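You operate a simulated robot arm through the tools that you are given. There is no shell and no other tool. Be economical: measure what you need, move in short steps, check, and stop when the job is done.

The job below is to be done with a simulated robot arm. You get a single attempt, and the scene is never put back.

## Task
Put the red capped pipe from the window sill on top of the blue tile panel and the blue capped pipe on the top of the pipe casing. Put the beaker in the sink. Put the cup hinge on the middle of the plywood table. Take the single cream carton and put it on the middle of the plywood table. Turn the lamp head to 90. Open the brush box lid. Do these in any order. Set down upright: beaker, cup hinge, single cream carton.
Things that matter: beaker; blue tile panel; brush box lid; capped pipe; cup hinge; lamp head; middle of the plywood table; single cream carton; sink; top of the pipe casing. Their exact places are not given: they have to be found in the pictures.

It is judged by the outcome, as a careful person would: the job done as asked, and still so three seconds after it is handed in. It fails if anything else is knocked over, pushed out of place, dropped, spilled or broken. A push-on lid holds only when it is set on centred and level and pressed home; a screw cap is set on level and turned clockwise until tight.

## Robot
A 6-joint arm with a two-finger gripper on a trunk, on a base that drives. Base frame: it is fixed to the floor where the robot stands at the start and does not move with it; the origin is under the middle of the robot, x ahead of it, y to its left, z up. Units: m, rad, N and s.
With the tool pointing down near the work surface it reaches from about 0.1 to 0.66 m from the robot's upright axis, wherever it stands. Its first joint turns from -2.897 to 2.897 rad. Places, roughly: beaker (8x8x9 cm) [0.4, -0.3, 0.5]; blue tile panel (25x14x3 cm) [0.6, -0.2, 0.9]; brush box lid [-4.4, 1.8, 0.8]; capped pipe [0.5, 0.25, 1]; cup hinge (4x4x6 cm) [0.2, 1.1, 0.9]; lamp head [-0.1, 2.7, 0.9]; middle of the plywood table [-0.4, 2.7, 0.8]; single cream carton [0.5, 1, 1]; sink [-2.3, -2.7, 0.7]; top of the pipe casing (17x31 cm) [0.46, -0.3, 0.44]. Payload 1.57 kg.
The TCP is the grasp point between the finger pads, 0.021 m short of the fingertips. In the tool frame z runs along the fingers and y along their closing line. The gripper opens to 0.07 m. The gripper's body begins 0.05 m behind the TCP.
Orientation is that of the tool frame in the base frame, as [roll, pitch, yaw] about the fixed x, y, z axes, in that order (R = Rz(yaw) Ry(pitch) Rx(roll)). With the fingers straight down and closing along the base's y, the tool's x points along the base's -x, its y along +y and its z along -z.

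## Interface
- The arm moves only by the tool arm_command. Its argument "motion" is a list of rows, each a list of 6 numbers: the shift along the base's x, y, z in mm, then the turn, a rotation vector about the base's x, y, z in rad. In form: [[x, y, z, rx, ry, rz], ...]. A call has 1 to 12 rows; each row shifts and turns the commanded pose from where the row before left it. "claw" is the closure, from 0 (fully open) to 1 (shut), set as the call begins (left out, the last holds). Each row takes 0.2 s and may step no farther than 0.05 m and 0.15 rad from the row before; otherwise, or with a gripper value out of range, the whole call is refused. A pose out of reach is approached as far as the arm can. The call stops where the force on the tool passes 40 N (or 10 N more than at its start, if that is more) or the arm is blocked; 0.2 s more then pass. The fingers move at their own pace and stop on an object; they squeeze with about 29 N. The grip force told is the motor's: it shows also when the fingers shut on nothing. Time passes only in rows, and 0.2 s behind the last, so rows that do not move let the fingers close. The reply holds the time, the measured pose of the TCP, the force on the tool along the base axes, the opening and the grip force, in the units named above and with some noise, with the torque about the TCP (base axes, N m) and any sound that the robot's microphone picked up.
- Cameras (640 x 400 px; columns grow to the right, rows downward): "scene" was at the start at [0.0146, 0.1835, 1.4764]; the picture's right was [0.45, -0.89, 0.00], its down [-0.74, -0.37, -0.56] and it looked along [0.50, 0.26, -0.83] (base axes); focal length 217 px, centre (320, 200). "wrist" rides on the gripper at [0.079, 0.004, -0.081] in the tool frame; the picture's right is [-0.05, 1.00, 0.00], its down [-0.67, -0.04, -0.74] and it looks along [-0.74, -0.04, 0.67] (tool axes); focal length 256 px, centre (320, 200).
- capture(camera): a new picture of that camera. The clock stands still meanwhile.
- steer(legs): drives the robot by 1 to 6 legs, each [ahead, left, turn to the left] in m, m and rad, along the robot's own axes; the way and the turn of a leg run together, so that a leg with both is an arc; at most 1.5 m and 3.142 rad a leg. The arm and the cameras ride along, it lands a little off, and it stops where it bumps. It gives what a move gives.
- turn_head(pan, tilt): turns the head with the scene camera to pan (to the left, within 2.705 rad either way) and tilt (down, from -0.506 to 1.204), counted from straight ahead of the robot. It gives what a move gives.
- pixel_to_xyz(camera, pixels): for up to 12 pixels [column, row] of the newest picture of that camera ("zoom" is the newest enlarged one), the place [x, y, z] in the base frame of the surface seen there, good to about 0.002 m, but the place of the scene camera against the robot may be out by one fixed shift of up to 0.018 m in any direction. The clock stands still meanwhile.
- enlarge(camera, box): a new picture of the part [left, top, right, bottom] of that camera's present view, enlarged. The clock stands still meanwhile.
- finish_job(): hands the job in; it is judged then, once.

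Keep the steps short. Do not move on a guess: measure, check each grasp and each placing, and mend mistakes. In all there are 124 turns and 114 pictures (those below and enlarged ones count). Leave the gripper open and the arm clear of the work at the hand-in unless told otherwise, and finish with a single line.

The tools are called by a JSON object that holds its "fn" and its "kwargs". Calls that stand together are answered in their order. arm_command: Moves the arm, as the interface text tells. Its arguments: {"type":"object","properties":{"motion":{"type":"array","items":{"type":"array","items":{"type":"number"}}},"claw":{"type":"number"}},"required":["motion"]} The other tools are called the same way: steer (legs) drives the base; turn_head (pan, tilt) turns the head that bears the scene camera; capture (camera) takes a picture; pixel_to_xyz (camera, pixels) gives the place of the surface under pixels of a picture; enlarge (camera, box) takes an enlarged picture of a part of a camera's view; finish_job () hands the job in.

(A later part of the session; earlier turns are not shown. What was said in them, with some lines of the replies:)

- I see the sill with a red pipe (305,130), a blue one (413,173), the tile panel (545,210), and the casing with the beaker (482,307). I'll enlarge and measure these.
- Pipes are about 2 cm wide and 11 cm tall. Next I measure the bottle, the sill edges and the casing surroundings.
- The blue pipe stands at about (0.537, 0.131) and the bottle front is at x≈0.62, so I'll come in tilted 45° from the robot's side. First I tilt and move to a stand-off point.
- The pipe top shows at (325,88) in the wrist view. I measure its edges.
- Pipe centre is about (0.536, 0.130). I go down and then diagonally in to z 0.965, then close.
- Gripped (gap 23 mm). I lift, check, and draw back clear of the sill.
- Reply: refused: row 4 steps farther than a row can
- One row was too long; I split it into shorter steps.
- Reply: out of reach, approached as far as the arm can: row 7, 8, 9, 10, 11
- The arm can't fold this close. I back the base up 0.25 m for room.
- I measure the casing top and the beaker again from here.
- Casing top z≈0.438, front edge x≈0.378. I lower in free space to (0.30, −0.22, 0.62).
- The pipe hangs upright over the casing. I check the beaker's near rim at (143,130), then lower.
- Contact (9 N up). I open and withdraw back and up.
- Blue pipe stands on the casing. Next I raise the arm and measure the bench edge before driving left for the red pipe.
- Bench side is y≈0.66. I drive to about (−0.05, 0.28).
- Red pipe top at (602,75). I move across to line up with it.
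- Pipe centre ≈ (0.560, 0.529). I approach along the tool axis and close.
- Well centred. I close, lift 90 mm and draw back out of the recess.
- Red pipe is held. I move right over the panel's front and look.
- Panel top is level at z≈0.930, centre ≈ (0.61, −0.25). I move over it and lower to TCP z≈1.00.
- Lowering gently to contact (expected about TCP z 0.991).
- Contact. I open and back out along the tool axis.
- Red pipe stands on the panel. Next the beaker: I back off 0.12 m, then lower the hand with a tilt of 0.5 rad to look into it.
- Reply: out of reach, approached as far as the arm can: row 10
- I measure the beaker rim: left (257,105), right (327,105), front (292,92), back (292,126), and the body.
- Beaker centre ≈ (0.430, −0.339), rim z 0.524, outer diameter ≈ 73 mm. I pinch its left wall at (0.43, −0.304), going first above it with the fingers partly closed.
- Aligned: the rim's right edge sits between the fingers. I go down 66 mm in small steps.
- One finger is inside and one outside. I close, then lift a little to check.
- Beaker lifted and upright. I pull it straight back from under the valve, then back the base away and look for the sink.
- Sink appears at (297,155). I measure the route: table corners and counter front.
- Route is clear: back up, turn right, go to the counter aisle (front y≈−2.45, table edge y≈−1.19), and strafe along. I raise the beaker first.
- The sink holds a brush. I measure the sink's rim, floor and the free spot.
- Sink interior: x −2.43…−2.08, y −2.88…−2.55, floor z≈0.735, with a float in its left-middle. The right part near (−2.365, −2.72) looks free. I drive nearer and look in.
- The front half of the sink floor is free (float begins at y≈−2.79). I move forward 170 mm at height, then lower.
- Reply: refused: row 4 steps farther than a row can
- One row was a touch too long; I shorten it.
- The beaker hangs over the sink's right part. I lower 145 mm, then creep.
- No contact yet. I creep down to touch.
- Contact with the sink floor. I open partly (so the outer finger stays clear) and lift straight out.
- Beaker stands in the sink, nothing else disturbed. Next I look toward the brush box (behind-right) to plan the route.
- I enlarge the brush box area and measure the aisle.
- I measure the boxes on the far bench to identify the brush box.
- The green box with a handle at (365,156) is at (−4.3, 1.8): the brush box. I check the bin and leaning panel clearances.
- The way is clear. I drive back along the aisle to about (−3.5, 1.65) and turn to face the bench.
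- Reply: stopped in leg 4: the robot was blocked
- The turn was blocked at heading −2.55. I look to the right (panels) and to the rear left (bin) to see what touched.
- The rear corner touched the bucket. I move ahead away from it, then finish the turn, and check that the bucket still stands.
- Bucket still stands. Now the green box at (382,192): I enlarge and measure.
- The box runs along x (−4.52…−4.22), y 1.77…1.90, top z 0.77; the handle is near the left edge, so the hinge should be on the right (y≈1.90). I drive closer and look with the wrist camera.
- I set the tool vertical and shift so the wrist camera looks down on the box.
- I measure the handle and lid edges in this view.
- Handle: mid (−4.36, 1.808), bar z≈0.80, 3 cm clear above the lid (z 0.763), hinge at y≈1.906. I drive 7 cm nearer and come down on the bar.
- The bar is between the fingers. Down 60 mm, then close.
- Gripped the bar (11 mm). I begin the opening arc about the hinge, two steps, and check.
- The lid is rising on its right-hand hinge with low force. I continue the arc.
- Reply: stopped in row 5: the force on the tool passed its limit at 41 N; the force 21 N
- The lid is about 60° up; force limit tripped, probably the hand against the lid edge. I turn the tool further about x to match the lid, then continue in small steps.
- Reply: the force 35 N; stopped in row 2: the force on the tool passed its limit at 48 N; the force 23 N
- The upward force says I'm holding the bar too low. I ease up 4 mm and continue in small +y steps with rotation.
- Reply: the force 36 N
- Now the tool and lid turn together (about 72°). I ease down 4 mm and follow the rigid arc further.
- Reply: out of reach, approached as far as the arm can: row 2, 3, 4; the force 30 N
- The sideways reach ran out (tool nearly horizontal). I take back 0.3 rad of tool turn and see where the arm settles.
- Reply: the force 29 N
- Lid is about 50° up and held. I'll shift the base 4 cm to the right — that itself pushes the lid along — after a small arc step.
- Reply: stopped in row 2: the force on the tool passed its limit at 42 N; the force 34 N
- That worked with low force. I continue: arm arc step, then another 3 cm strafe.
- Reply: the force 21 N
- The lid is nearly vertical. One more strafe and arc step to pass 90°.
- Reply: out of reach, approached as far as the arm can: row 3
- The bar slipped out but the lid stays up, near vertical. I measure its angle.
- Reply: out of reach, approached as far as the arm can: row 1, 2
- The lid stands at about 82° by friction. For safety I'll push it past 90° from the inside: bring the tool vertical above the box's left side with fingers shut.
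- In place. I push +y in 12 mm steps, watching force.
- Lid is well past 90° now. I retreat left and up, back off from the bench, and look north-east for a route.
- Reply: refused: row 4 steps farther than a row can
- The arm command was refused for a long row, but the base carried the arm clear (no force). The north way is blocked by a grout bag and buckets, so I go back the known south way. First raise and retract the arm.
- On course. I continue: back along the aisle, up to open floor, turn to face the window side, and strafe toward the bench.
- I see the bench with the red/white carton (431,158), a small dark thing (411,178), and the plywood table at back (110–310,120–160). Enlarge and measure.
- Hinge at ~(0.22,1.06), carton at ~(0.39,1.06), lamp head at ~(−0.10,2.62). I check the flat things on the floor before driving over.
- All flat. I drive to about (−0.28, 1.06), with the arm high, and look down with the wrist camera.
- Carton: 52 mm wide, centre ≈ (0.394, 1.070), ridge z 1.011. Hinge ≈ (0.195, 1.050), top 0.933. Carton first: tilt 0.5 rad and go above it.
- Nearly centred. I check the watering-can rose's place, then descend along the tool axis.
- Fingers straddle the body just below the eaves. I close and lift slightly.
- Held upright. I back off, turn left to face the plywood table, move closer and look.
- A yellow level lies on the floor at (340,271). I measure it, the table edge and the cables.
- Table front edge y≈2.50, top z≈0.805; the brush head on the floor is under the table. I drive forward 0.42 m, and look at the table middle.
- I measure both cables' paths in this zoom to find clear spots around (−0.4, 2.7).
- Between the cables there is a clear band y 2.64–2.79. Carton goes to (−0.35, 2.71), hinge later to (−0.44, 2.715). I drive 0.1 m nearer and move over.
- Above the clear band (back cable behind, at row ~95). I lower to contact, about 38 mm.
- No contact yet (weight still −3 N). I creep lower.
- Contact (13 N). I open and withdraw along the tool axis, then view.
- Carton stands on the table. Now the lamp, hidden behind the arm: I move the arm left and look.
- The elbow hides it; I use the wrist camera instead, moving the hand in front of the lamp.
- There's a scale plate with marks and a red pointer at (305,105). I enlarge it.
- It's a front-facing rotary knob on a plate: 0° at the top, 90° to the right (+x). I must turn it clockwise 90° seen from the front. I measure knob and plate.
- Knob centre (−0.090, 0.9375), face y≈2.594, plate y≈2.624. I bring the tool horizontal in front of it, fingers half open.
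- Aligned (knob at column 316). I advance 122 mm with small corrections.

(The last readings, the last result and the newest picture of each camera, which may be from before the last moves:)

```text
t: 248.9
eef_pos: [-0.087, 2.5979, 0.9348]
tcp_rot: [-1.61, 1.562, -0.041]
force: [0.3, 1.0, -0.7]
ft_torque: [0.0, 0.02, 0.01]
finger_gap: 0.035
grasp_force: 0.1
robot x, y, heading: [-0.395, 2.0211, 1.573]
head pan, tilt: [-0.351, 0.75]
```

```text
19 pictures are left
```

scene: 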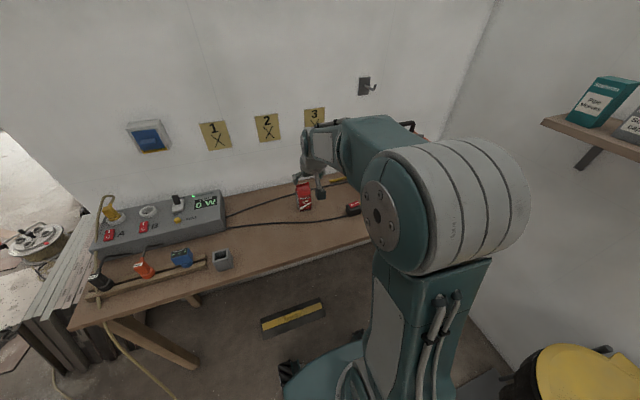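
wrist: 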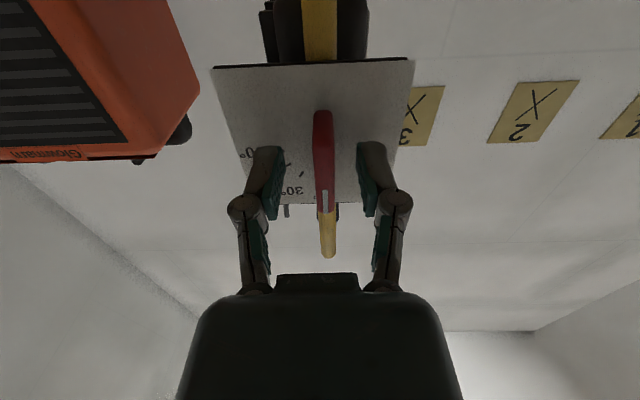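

Knob between the fingers, ~2 mm to −x. I correct, close, and check.

{"fn": "arm_command", "kwargs": {"motion": [[-2.5, -2, 2.5, 0, 0, 0], [0, 0, 0, 0, 0, 0], [0, 0, 0, 0, 0, 0]], "claw": 1}}

{"fn": "arm_command", "kwargs": {"motion": [[0, 0, 0, 0, 0.131, 0], [0, 0, 0, 0, 0.131, 0], [0, 0, 0, 0, 0.131, 0], [0, 0, 0, 0, 0.131, 0]]}}

```text
t: 249.7
eef_pos: [-0.0901, 2.5931, 0.9348]
tcp_rot: [-2.08, 1.563, -0.511]
force: [-0.2, 1.2, -0.8]
ft_torque: [-0.93, 0.24, 0.03]
finger_gap: 0.0089
grasp_force: 29.1
robot x, y, heading: [-0.3953, 2.0158, 1.569]
head pan, tilt: [-0.351, 0.75]
```

```text
t: 250.7
eef_pos: [-0.0909, 2.5936, 0.9384]
tcp_rot: [1.571, 1.052, 3.138]
force: [1.0, 2.9, -0.2]
ft_torque: [-0.07, -0.02, -0.09]
finger_gap: 0.009
grasp_force: 29.4
robot x, y, heading: [-0.3979, 2.0164, 1.568]
head pan, tilt: [-0.351, 0.75]
```

The knob turns easily (30° done). I turn the remaining 60°.

{"fn": "arm_command", "kwargs": {"motion": [[0, 0, 0, 0, 0.131, 0], [0, 0, 0, 0, 0.131, 0], [0, 0, 0, 0, 0.131, 0], [0, 0, 0, 0, 0.131, 0], [0, 0, 0, 0, 0.131, 0], [0, 0, 0, 0, 0.131, 0], [0, 0, 0, 0, 0.131, 0], [0, 0, 0, 0, 0.13, 0], [0, 0, 0, 0, 0, 0]]}}

{"fn": "capture", "kwargs": {"camera": "wrist"}}

```text
t: 252.7
eef_pos: [-0.0915, 2.5919, 0.9372]
tcp_rot: [1.575, 0.005, 3.139]
force: [1.5, -3.5, -0.3]
ft_torque: [-0.18, -0.01, -0.44]
finger_gap: 0.0087
grasp_force: 29.0
robot x, y, heading: [-0.3958, 2.0217, 1.568]
head pan, tilt: [-0.351, 0.75]
```

```text
18 pictures are left
```

wrist: 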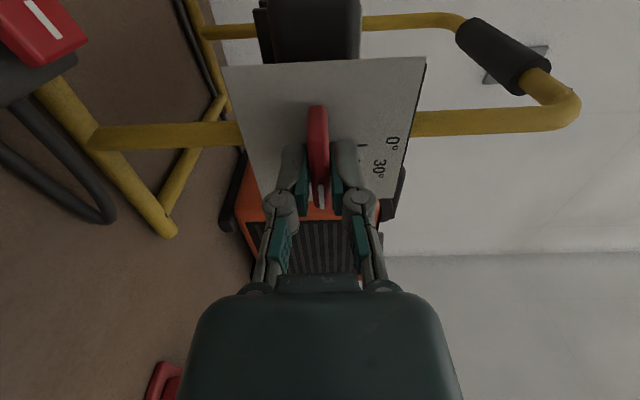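

Turned 90°. I open, back straight off, and check the pointer.

{"fn": "arm_command", "kwargs": {"motion": [[0, 0, 0, 0, 0, 0], [0, 0, 0, 0, 0, 0], [0, -35, 0, 0, 0, 0], [0, -35, 0, 0, 0, 0], [0, -35, 0, 0, 0, 0], [0, -25, 0, 0, 0, 0]], "claw": 0.5}}

{"fn": "capture", "kwargs": {"camera": "wrist"}}

{"fn": "enlarge", "kwargs": {"camera": "wrist", "box": [240, 0, 400, 110]}}

```text
t: 254.1
eef_pos: [-0.0924, 2.4605, 0.9362]
tcp_rot: [1.573, 0.007, 3.141]
force: [-0.6, -0.5, 0.1]
ft_torque: [-0.01, 0.02, 0.01]
finger_gap: 0.035
grasp_force: 0.1
robot x, y, heading: [-0.398, 2.0207, 1.574]
head pan, tilt: [-0.351, 0.75]
```

```text
17 pictures are left
```

wrist: 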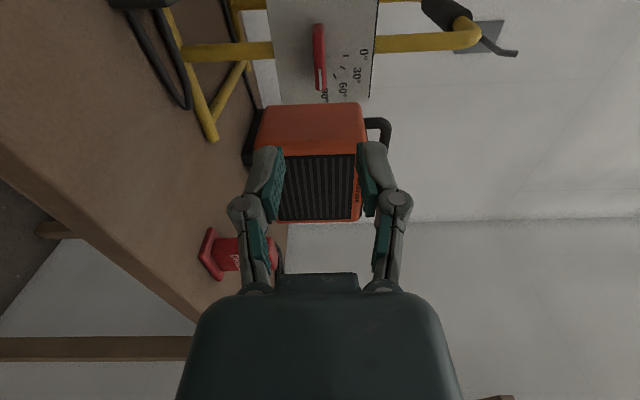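

```text
3.64 times, centred on (320, 55) of wrist
```

zoom: 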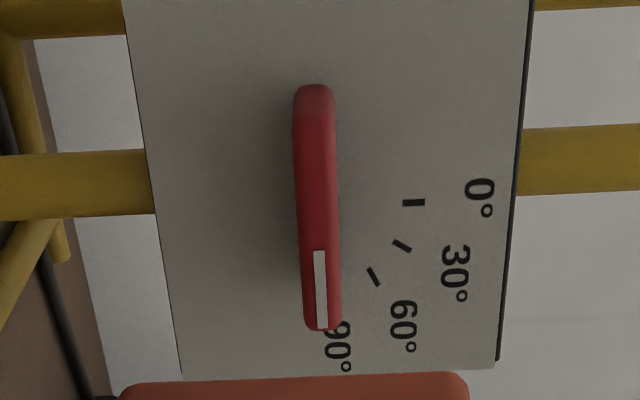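

The pointer lies at 90°. I verify with two points along the knob, then rotate the hand back and raise it.

{"fn": "pixel_to_xyz", "kwargs": {"camera": "zoom", "pixels": [[314, 110], [316, 200], [320, 290], [322, 310]]}}

{"fn": "arm_command", "kwargs": {"motion": [[0, -20, 20, 0, -0.14, 0], [0, -20, 20, 0, -0.14, 0], [0, -10, 25, 0, -0.14, 0], [-10, 0, 25, 0, -0.14, 0], [-10, 0, 25, 0, -0.14, 0], [-10, 0, 25, 0, -0.14, 0], [-10, 0, 20, 0, -0.14, 0], [-10, 0, 10, 0, -0.14, 0], [-10, 0, 0, 0, -0.14, 0], [0, 0, 0, 0, -0.14, 0], [0, 0, 0, 0, -0.14, 0], [0, 0, 0, 0, -0.031, 0]]}}

{"fn": "arm_command", "kwargs": {"motion": [[-20, -5, 0, -0.14, 0, 0], [-20, -5, 0, -0.14, 0, 0], [-20, -5, 0, -0.14, 0, 0], [-20, -5, 0, -0.14, 0, 0], [-20, -5, 0, -0.14, 0, 0], [-20, -5, 0, -0.14, 0, 0], [-20, 0, 0, -0.14, 0, 0], [-20, 0, 0, -0.09, 0, 0], [-20, 0, 0, 0, 0, 0]], "claw": 0}}

```text
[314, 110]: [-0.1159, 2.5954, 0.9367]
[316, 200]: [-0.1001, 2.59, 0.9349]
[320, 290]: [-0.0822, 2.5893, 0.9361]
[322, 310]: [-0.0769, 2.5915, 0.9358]
```

```text
t: 256.7
eef_pos: [-0.1513, 2.4128, 1.1087]
tcp_rot: [-1.539, 1.563, 0.026]
force: [-0.4, 0.2, 0.1]
ft_torque: [-0.03, 0.02, 0.01]
finger_gap: 0.0349
grasp_force: 0.1
robot x, y, heading: [-0.3981, 2.0215, 1.569]
head pan, tilt: [-0.351, 0.75]
```

```text
t: 258.7
eef_pos: [-0.3321, 2.3807, 1.1083]
tcp_rot: [-3.134, 0.5, -1.561]
force: [0.0, 0.4, 0.4]
ft_torque: [0.01, 0.03, -0.03]
finger_gap: 0.0699
grasp_force: 0.1
robot x, y, heading: [-0.3973, 2.0192, 1.575]
head pan, tilt: [-0.351, 0.75]
```

Knob is level at 90°. Now back to the bench for the cup hinge.

{"fn": "steer", "kwargs": {"legs": [[-0.97, 0, 0], [0, 0, -1.572], [0.12, 0, 0]]}}

{"fn": "arm_command", "kwargs": {"motion": [[0, 0, 0, 0, 0.125, 0], [0, 0, 0, 0, 0.125, 0], [0, 0, 0, 0, 0.125, 0], [0, 0, 0, 0, 0.125, 0]]}}

{"fn": "capture", "kwargs": {"camera": "wrist"}}

```text
t: 268.4
eef_pos: [0.1011, 0.9986, 1.1074]
tcp_rot: [-3.136, 0.502, -3.103]
force: [-0.3, -0.7, 0.6]
ft_torque: [0.0, 0.03, 0.02]
finger_gap: 0.07
grasp_force: 0.0
robot x, y, heading: [-0.264, 1.0566, 0.034]
head pan, tilt: [-0.351, 0.75]
```

```text
t: 269.4
eef_pos: [0.1016, 0.9989, 1.1082]
tcp_rot: [3.13, 0.001, -3.107]
force: [-0.4, -0.6, -0.2]
ft_torque: [-0.01, -0.05, 0.03]
finger_gap: 0.07
grasp_force: 0.0
robot x, y, heading: [-0.2571, 1.0562, 0.028]
head pan, tilt: [-0.351, 0.75]
```

```text
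15 pictures are left
```

wrist: 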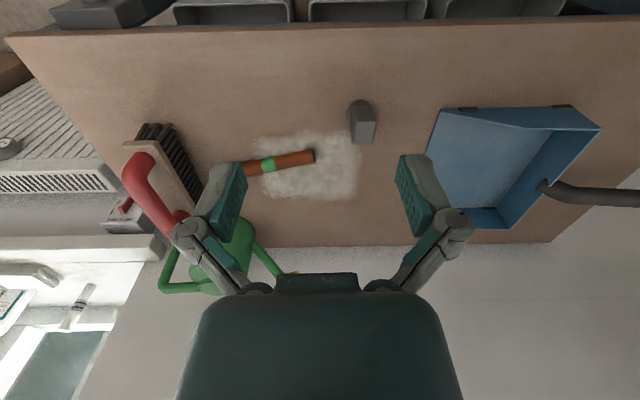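

I enlarge the hinge to see its shape and measure it.

{"fn": "enlarge", "kwargs": {"camera": "wrist", "box": [330, 85, 400, 155]}}

{"fn": "pixel_to_xyz", "kwargs": {"camera": "zoom", "pixels": [[180, 200], [290, 140], [290, 230], [400, 200], [300, 330], [250, 520], [390, 520], [320, 420], [235, 360], [420, 360], [320, 560], [250, 335]]}}

```text
5.71 times, centred on (365, 120) of wrist
```

zoom: 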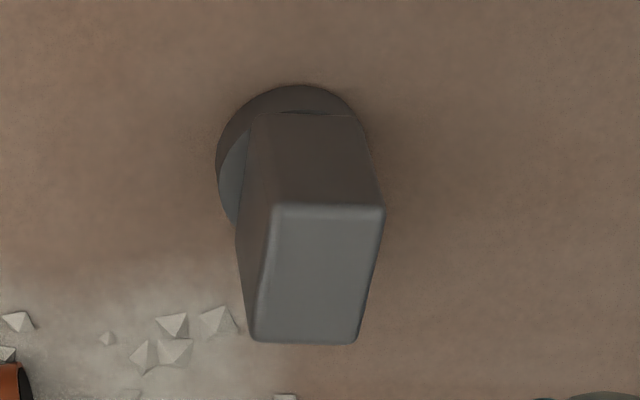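

```text
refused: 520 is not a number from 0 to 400
```

{"fn": "pixel_to_xyz", "kwargs": {"camera": "zoom", "pixels": [[275, 212], [380, 212], [255, 335], [352, 337], [315, 275], [320, 150], [225, 160], [300, 90], [330, 212], [305, 335]]}}

```text
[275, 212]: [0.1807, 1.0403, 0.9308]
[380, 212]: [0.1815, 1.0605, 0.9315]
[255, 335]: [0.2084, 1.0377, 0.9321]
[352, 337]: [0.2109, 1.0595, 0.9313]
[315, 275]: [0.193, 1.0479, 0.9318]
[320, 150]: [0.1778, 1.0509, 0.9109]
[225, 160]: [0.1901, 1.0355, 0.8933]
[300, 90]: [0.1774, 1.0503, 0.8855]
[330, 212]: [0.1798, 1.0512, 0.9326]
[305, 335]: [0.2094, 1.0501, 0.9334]
```

Block top is 21 mm wide in y, centre (0.1955, 1.0495), top z 0.932, flange below z≈0.893. I align and descend to TCP z 0.918.

{"fn": "arm_command", "kwargs": {"motion": [[32, 17, -30, 0, 0, -0.05], [32, 17, -30, 0, 0, -0.05], [30, 16, -30, 0, 0, 0], [0, 0, -35, 0, 0, 0], [0, 0, -30, 0, 0, 0]], "claw": 0.2}}

{"fn": "capture", "kwargs": {"camera": "wrist"}}

```text
t: 270.6
eef_pos: [0.1948, 1.0473, 0.9495]
tcp_rot: [3.132, 0.002, 3.075]
force: [-0.4, -0.1, -0.4]
ft_torque: [0.02, -0.02, -0.01]
finger_gap: 0.056
grasp_force: 0.1
robot x, y, heading: [-0.2634, 1.0568, 0.03]
head pan, tilt: [-0.351, 0.75]
```

```text
13 pictures are left
```

wrist: 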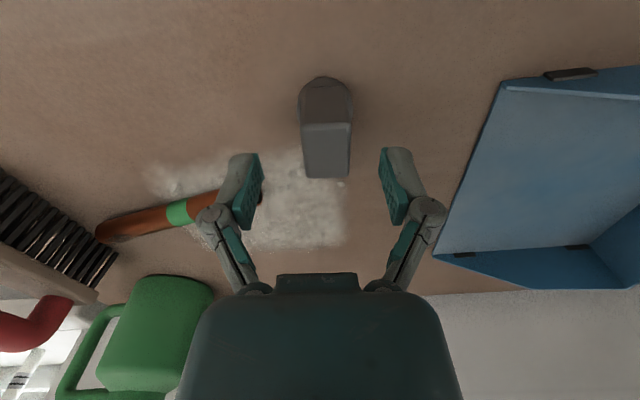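

The tube's end lies near the left finger; I measure that before going down.

{"fn": "pixel_to_xyz", "kwargs": {"camera": "wrist", "pixels": [[262, 188], [208, 197], [262, 200], [220, 210], [328, 150], [310, 130], [345, 130], [325, 175]]}}

```text
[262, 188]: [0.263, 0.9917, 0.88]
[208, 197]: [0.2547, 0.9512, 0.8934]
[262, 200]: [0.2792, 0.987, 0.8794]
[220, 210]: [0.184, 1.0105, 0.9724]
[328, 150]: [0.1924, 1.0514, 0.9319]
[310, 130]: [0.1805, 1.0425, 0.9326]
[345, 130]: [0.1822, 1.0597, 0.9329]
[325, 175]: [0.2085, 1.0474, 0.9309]
```

The tube is 5 cm further back; clear. I descend 31 mm and close.

{"fn": "arm_command", "kwargs": {"motion": [[1, 3, -16, 0, 0, 0], [0, 0, -15, 0, 0, 0], [0, 0, 0, 0, 0, 0]]}}

{"fn": "arm_command", "kwargs": {"motion": [[0, 0, 0, 0, 0, 0], [0, 0, 0, 0, 0, 0], [0, 0, 0, 0, 0, 0], [0, 0, 15, 0, 0, 0], [0, 0, 30, 0, 0, 0], [0, 0, 45, 0, 0, 0], [0, 0, 45, 0, 0, 0], [0, 0, 30, 0, 0, 0]], "claw": 1}}

{"fn": "capture", "kwargs": {"camera": "wrist"}}

```text
t: 271.4
eef_pos: [0.197, 1.0508, 0.922]
tcp_rot: [3.131, 0.001, 3.075]
force: [0.0, -0.2, 0.5]
ft_torque: [0.01, 0.03, -0.02]
finger_gap: 0.056
grasp_force: 0.0
robot x, y, heading: [-0.2616, 1.0551, 0.024]
head pan, tilt: [-0.351, 0.75]
```

```text
t: 273.2
eef_pos: [0.1967, 1.0503, 1.0867]
tcp_rot: [3.133, -0.001, 3.075]
force: [0.5, 0.0, 0.3]
ft_torque: [-0.02, 0.0, -0.01]
finger_gap: 0.0231
grasp_force: 28.6
robot x, y, heading: [-0.2608, 1.0548, 0.03]
head pan, tilt: [-0.351, 0.75]
```

```text
12 pictures are left
```

wrist: 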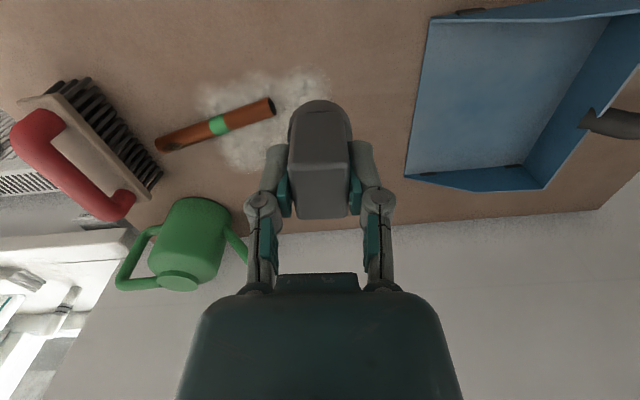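

Hinge held. I drive back to the table.

{"fn": "steer", "kwargs": {"legs": [[-0.18, 0, 0], [0, 0, 1.545], [1.0, 0, 0]]}}

{"fn": "capture", "kwargs": {"camera": "wrist"}}

```text
t: 283.2
eef_pos: [-0.3443, 2.5074, 1.0856]
tcp_rot: [3.132, 0.001, -1.735]
force: [0.0, -0.4, -1.2]
ft_torque: [0.01, 0.01, 0.02]
finger_gap: 0.0231
grasp_force: 29.0
robot x, y, heading: [-0.3918, 2.0503, 1.501]
head pan, tilt: [-0.351, 0.75]
```

```text
11 pictures are left
```

wrist: 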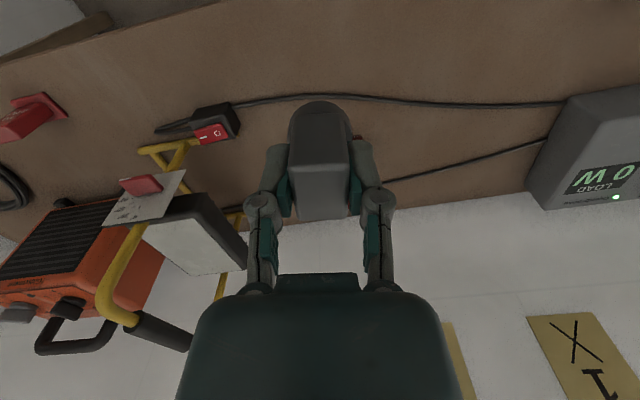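

I fix the heading and creep 4 cm closer, then move the hinge left of the carton at height.

{"fn": "steer", "kwargs": {"legs": [[0.04, 0, 0.07]]}}

{"fn": "arm_command", "kwargs": {"motion": [[-20, 0, 0, 0, 0, 0.05], [-20, 0, 0, 0, 0, 0.05], [-20, 0, 0, 0, 0, 0], [-5, 0, 0, 0, 0, 0]]}}

```text
t: 284.1
eef_pos: [-0.3733, 2.5501, 1.0862]
tcp_rot: [3.13, 0.002, -1.666]
force: [-0.2, 0.0, 0.2]
ft_torque: [0.01, 0.0, -0.03]
finger_gap: 0.0232
grasp_force: 29.6
robot x, y, heading: [-0.3925, 2.0927, 1.569]
head pan, tilt: [-0.351, 0.75]
```

```text
t: 285.1
eef_pos: [-0.4395, 2.5508, 1.087]
tcp_rot: [3.131, 0.002, -1.566]
force: [0.0, -0.2, 0.1]
ft_torque: [0.02, -0.01, 0.03]
finger_gap: 0.0232
grasp_force: 29.3
robot x, y, heading: [-0.391, 2.0893, 1.567]
head pan, tilt: [-0.351, 0.75]
```

I move forward over the spot (−0.455, 2.715), lower partway, and look.

{"fn": "arm_command", "kwargs": {"motion": [[-8, 40, 0, 0, 0, 0], [-8, 45, 0, 0, 0, 0], [0, 45, -15, 0, 0, 0], [0, 35, -30, 0, 0, 0], [0, 0, -45, 0, 0, 0], [0, 0, -45, 0, 0, 0], [0, 0, -45, 0, 0, 0]]}}

{"fn": "capture", "kwargs": {"camera": "wrist"}}

```text
t: 286.7
eef_pos: [-0.458, 2.7112, 0.9038]
tcp_rot: [3.131, 0.003, -1.566]
force: [-1.2, -1.1, 0.0]
ft_torque: [0.01, 0.01, -0.01]
finger_gap: 0.0231
grasp_force: 29.5
robot x, y, heading: [-0.3889, 2.0892, 1.572]
head pan, tilt: [-0.351, 0.75]
```

```text
10 pictures are left
```

wrist: 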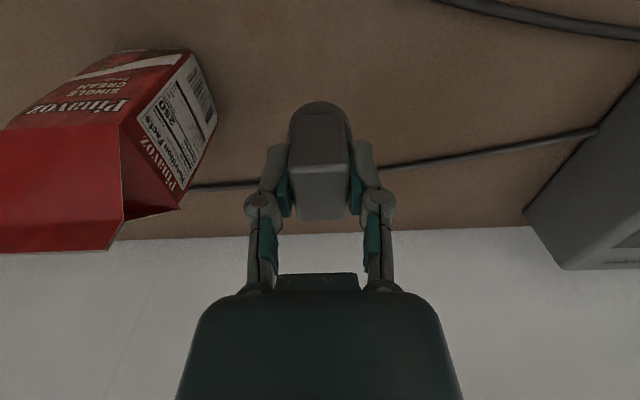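

Between the cables, clear of the carton. I lower to contact (about TCP z 0.844).

{"fn": "arm_command", "kwargs": {"motion": [[0, 0, -30, 0, 0, 0], [0, 0, -18, 0, 0, 0], [0, 0, -6, 0, 0, 0], [0, 0, -3, 0, 0, 0], [0, 0, -2, 0, 0, 0]]}}

```text
t: 287.9
eef_pos: [-0.455, 2.7137, 0.8467]
tcp_rot: [3.131, 0.003, -1.565]
force: [0.0, -0.2, -0.6]
ft_torque: [0.05, 0.02, -0.01]
finger_gap: 0.0232
grasp_force: 29.1
robot x, y, heading: [-0.3915, 2.0915, 1.575]
head pan, tilt: [-0.351, 0.75]
```

Not touching yet; I creep 2 mm at a time.

{"fn": "arm_command", "kwargs": {"motion": [[0, 0, -2, 0, 0, 0], [0, 0, -2, 0, 0, 0]]}}

```text
t: 288.5
eef_pos: [-0.4563, 2.7142, 0.8426]
tcp_rot: [3.132, 0.002, -1.565]
force: [0.2, 0.2, -0.4]
ft_torque: [0.03, -0.02, 0.01]
finger_gap: 0.0232
grasp_force: 29.2
robot x, y, heading: [-0.3939, 2.0888, 1.568]
head pan, tilt: [-0.351, 0.75]
```

{"fn": "arm_command", "kwargs": {"motion": [[0, 0, -2, 0, 0, 0], [0, 0, -2, 0, 0, 0]]}}

```text
t: 289.1
eef_pos: [-0.4553, 2.7146, 0.8404]
tcp_rot: [3.13, 0.004, -1.566]
force: [-1.4, -4.6, 17.2]
ft_torque: [-0.09, 0.03, 0.02]
finger_gap: 0.0233
grasp_force: 28.8
robot x, y, heading: [-0.3919, 2.0912, 1.57]
head pan, tilt: [-0.351, 0.75]
```

Contact (17 N). I ease up 1 mm, open part way, lift straight up, and view.

{"fn": "arm_command", "kwargs": {"motion": [[0, 0, 2, 0, 0, 0], [0, 0, 0, 0, 0, 0], [0, 0, 0, 0, 0, 0]], "claw": 0.4}}

{"fn": "arm_command", "kwargs": {"motion": [[0, 0, 20, 0, 0, 0], [0, 0, 40, 0, 0, 0], [0, 0, 45, 0, 0, 0], [0, 0, 45, 0, 0, 0], [0, -20, 40, 0, 0, 0], [0, -40, 20, 0, 0, 0], [0, -45, 0, 0, 0, 0], [0, -45, 0, 0, 0, 0]]}}

{"fn": "capture", "kwargs": {"camera": "wrist"}}

```text
t: 289.9
eef_pos: [-0.4553, 2.7134, 0.8408]
tcp_rot: [3.13, 0.001, -1.565]
force: [-0.1, 0.2, 0.7]
ft_torque: [-0.02, -0.01, -0.02]
finger_gap: 0.0419
grasp_force: 0.1
robot x, y, heading: [-0.3885, 2.0919, 1.574]
head pan, tilt: [-0.351, 0.75]
```

```text
t: 291.7
eef_pos: [-0.4536, 2.5632, 1.0495]
tcp_rot: [3.13, 0.0, -1.567]
force: [0.0, 0.0, -0.4]
ft_torque: [0.0, 0.0, -0.01]
finger_gap: 0.0418
grasp_force: 0.0
robot x, y, heading: [-0.3889, 2.0936, 1.572]
head pan, tilt: [-0.351, 0.75]
```

```text
9 pictures are left
```

wrist: 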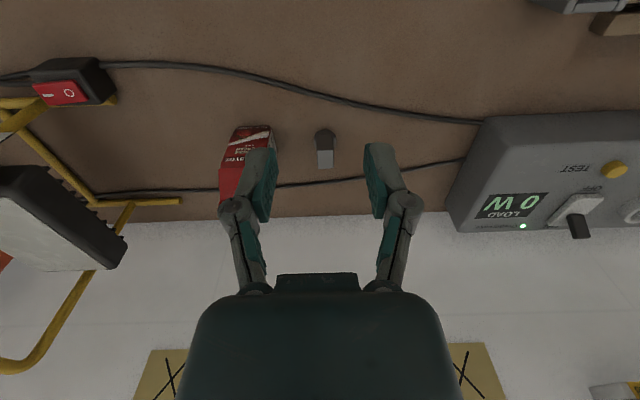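

Carton and hinge both stand in the table middle. I back away, open the gripper, and take a last look at the table.

{"fn": "steer", "kwargs": {"legs": [[-0.5, 0, 0]]}}

{"fn": "arm_command", "kwargs": {"motion": [[0, 0, 20, 0, 0, 0], [0, 0, 20, 0, 0, 0]], "claw": 0}}

{"fn": "turn_head", "kwargs": {"pan": 0.2, "tilt": 0.6}}

{"fn": "enlarge", "kwargs": {"camera": "scene", "box": [220, 100, 480, 260]}}

{"fn": "turn_head", "kwargs": {"pan": -2.0, "tilt": 0.55}}

{"fn": "capture", "kwargs": {"camera": "scene"}}

```text
t: 294.6
eef_pos: [-0.4543, 2.0627, 1.0494]
tcp_rot: [3.131, 0.001, -1.561]
force: [-1.1, -0.1, 0.2]
ft_torque: [-0.02, 0.0, -0.03]
finger_gap: 0.0421
grasp_force: 0.0
robot x, y, heading: [-0.3863, 1.5871, 1.573]
head pan, tilt: [-0.351, 0.75]
```

```text
t: 295.2
eef_pos: [-0.4527, 2.0613, 1.0898]
tcp_rot: [3.133, 0.002, -1.561]
force: [-0.6, -0.4, -0.6]
ft_torque: [0.02, -0.02, 0.01]
finger_gap: 0.0702
grasp_force: 0.2
robot x, y, heading: [-0.387, 1.5929, 1.577]
head pan, tilt: [-0.351, 0.75]
```

```text
t: 296.2
eef_pos: [-0.4532, 2.0616, 1.0893]
tcp_rot: [3.132, 0.001, -1.56]
force: [-0.4, 0.0, 0.3]
ft_torque: [0.02, 0.0, 0.02]
finger_gap: 0.07
grasp_force: 0.0
robot x, y, heading: [-0.3919, 1.5872, 1.574]
head pan, tilt: [0.201, 0.6]
```

```text
2.46 times, centred on (350, 180) of scene
```

zoom: 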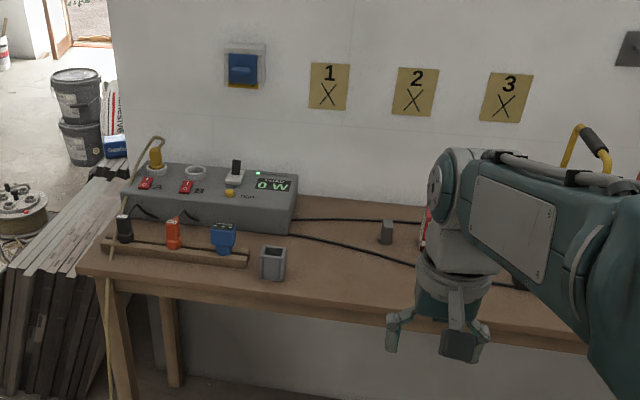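

```text
t: 298.3
eef_pos: [-0.4527, 2.062, 1.0892]
tcp_rot: [3.131, 0.003, -1.561]
force: [-0.4, -0.7, -0.4]
ft_torque: [0.02, 0.02, 0.02]
finger_gap: 0.07
grasp_force: 0.0
robot x, y, heading: [-0.3921, 1.5895, 1.575]
head pan, tilt: [-2.0, 0.55]
```

```text
7 pictures are left
```

scene: 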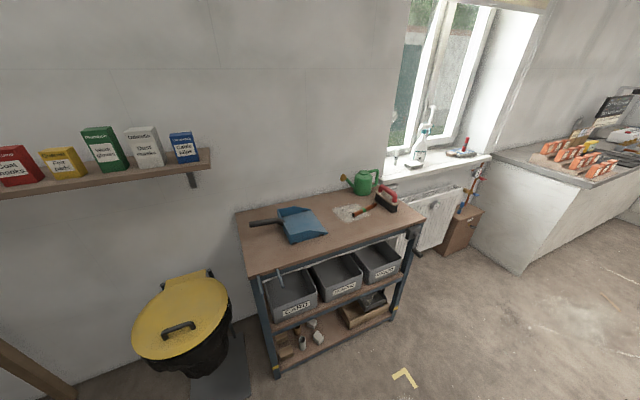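

Everything is in place: the red pipe still stands on the panel, and the gripper is open and clear. I hand in.

{"fn": "finish_job", "kwargs": {}}

```text
The job is handed in.
```

All seven jobs are done and handed in; while driving, the base lightly touched a bucket near the brush box, and it stayed upright.
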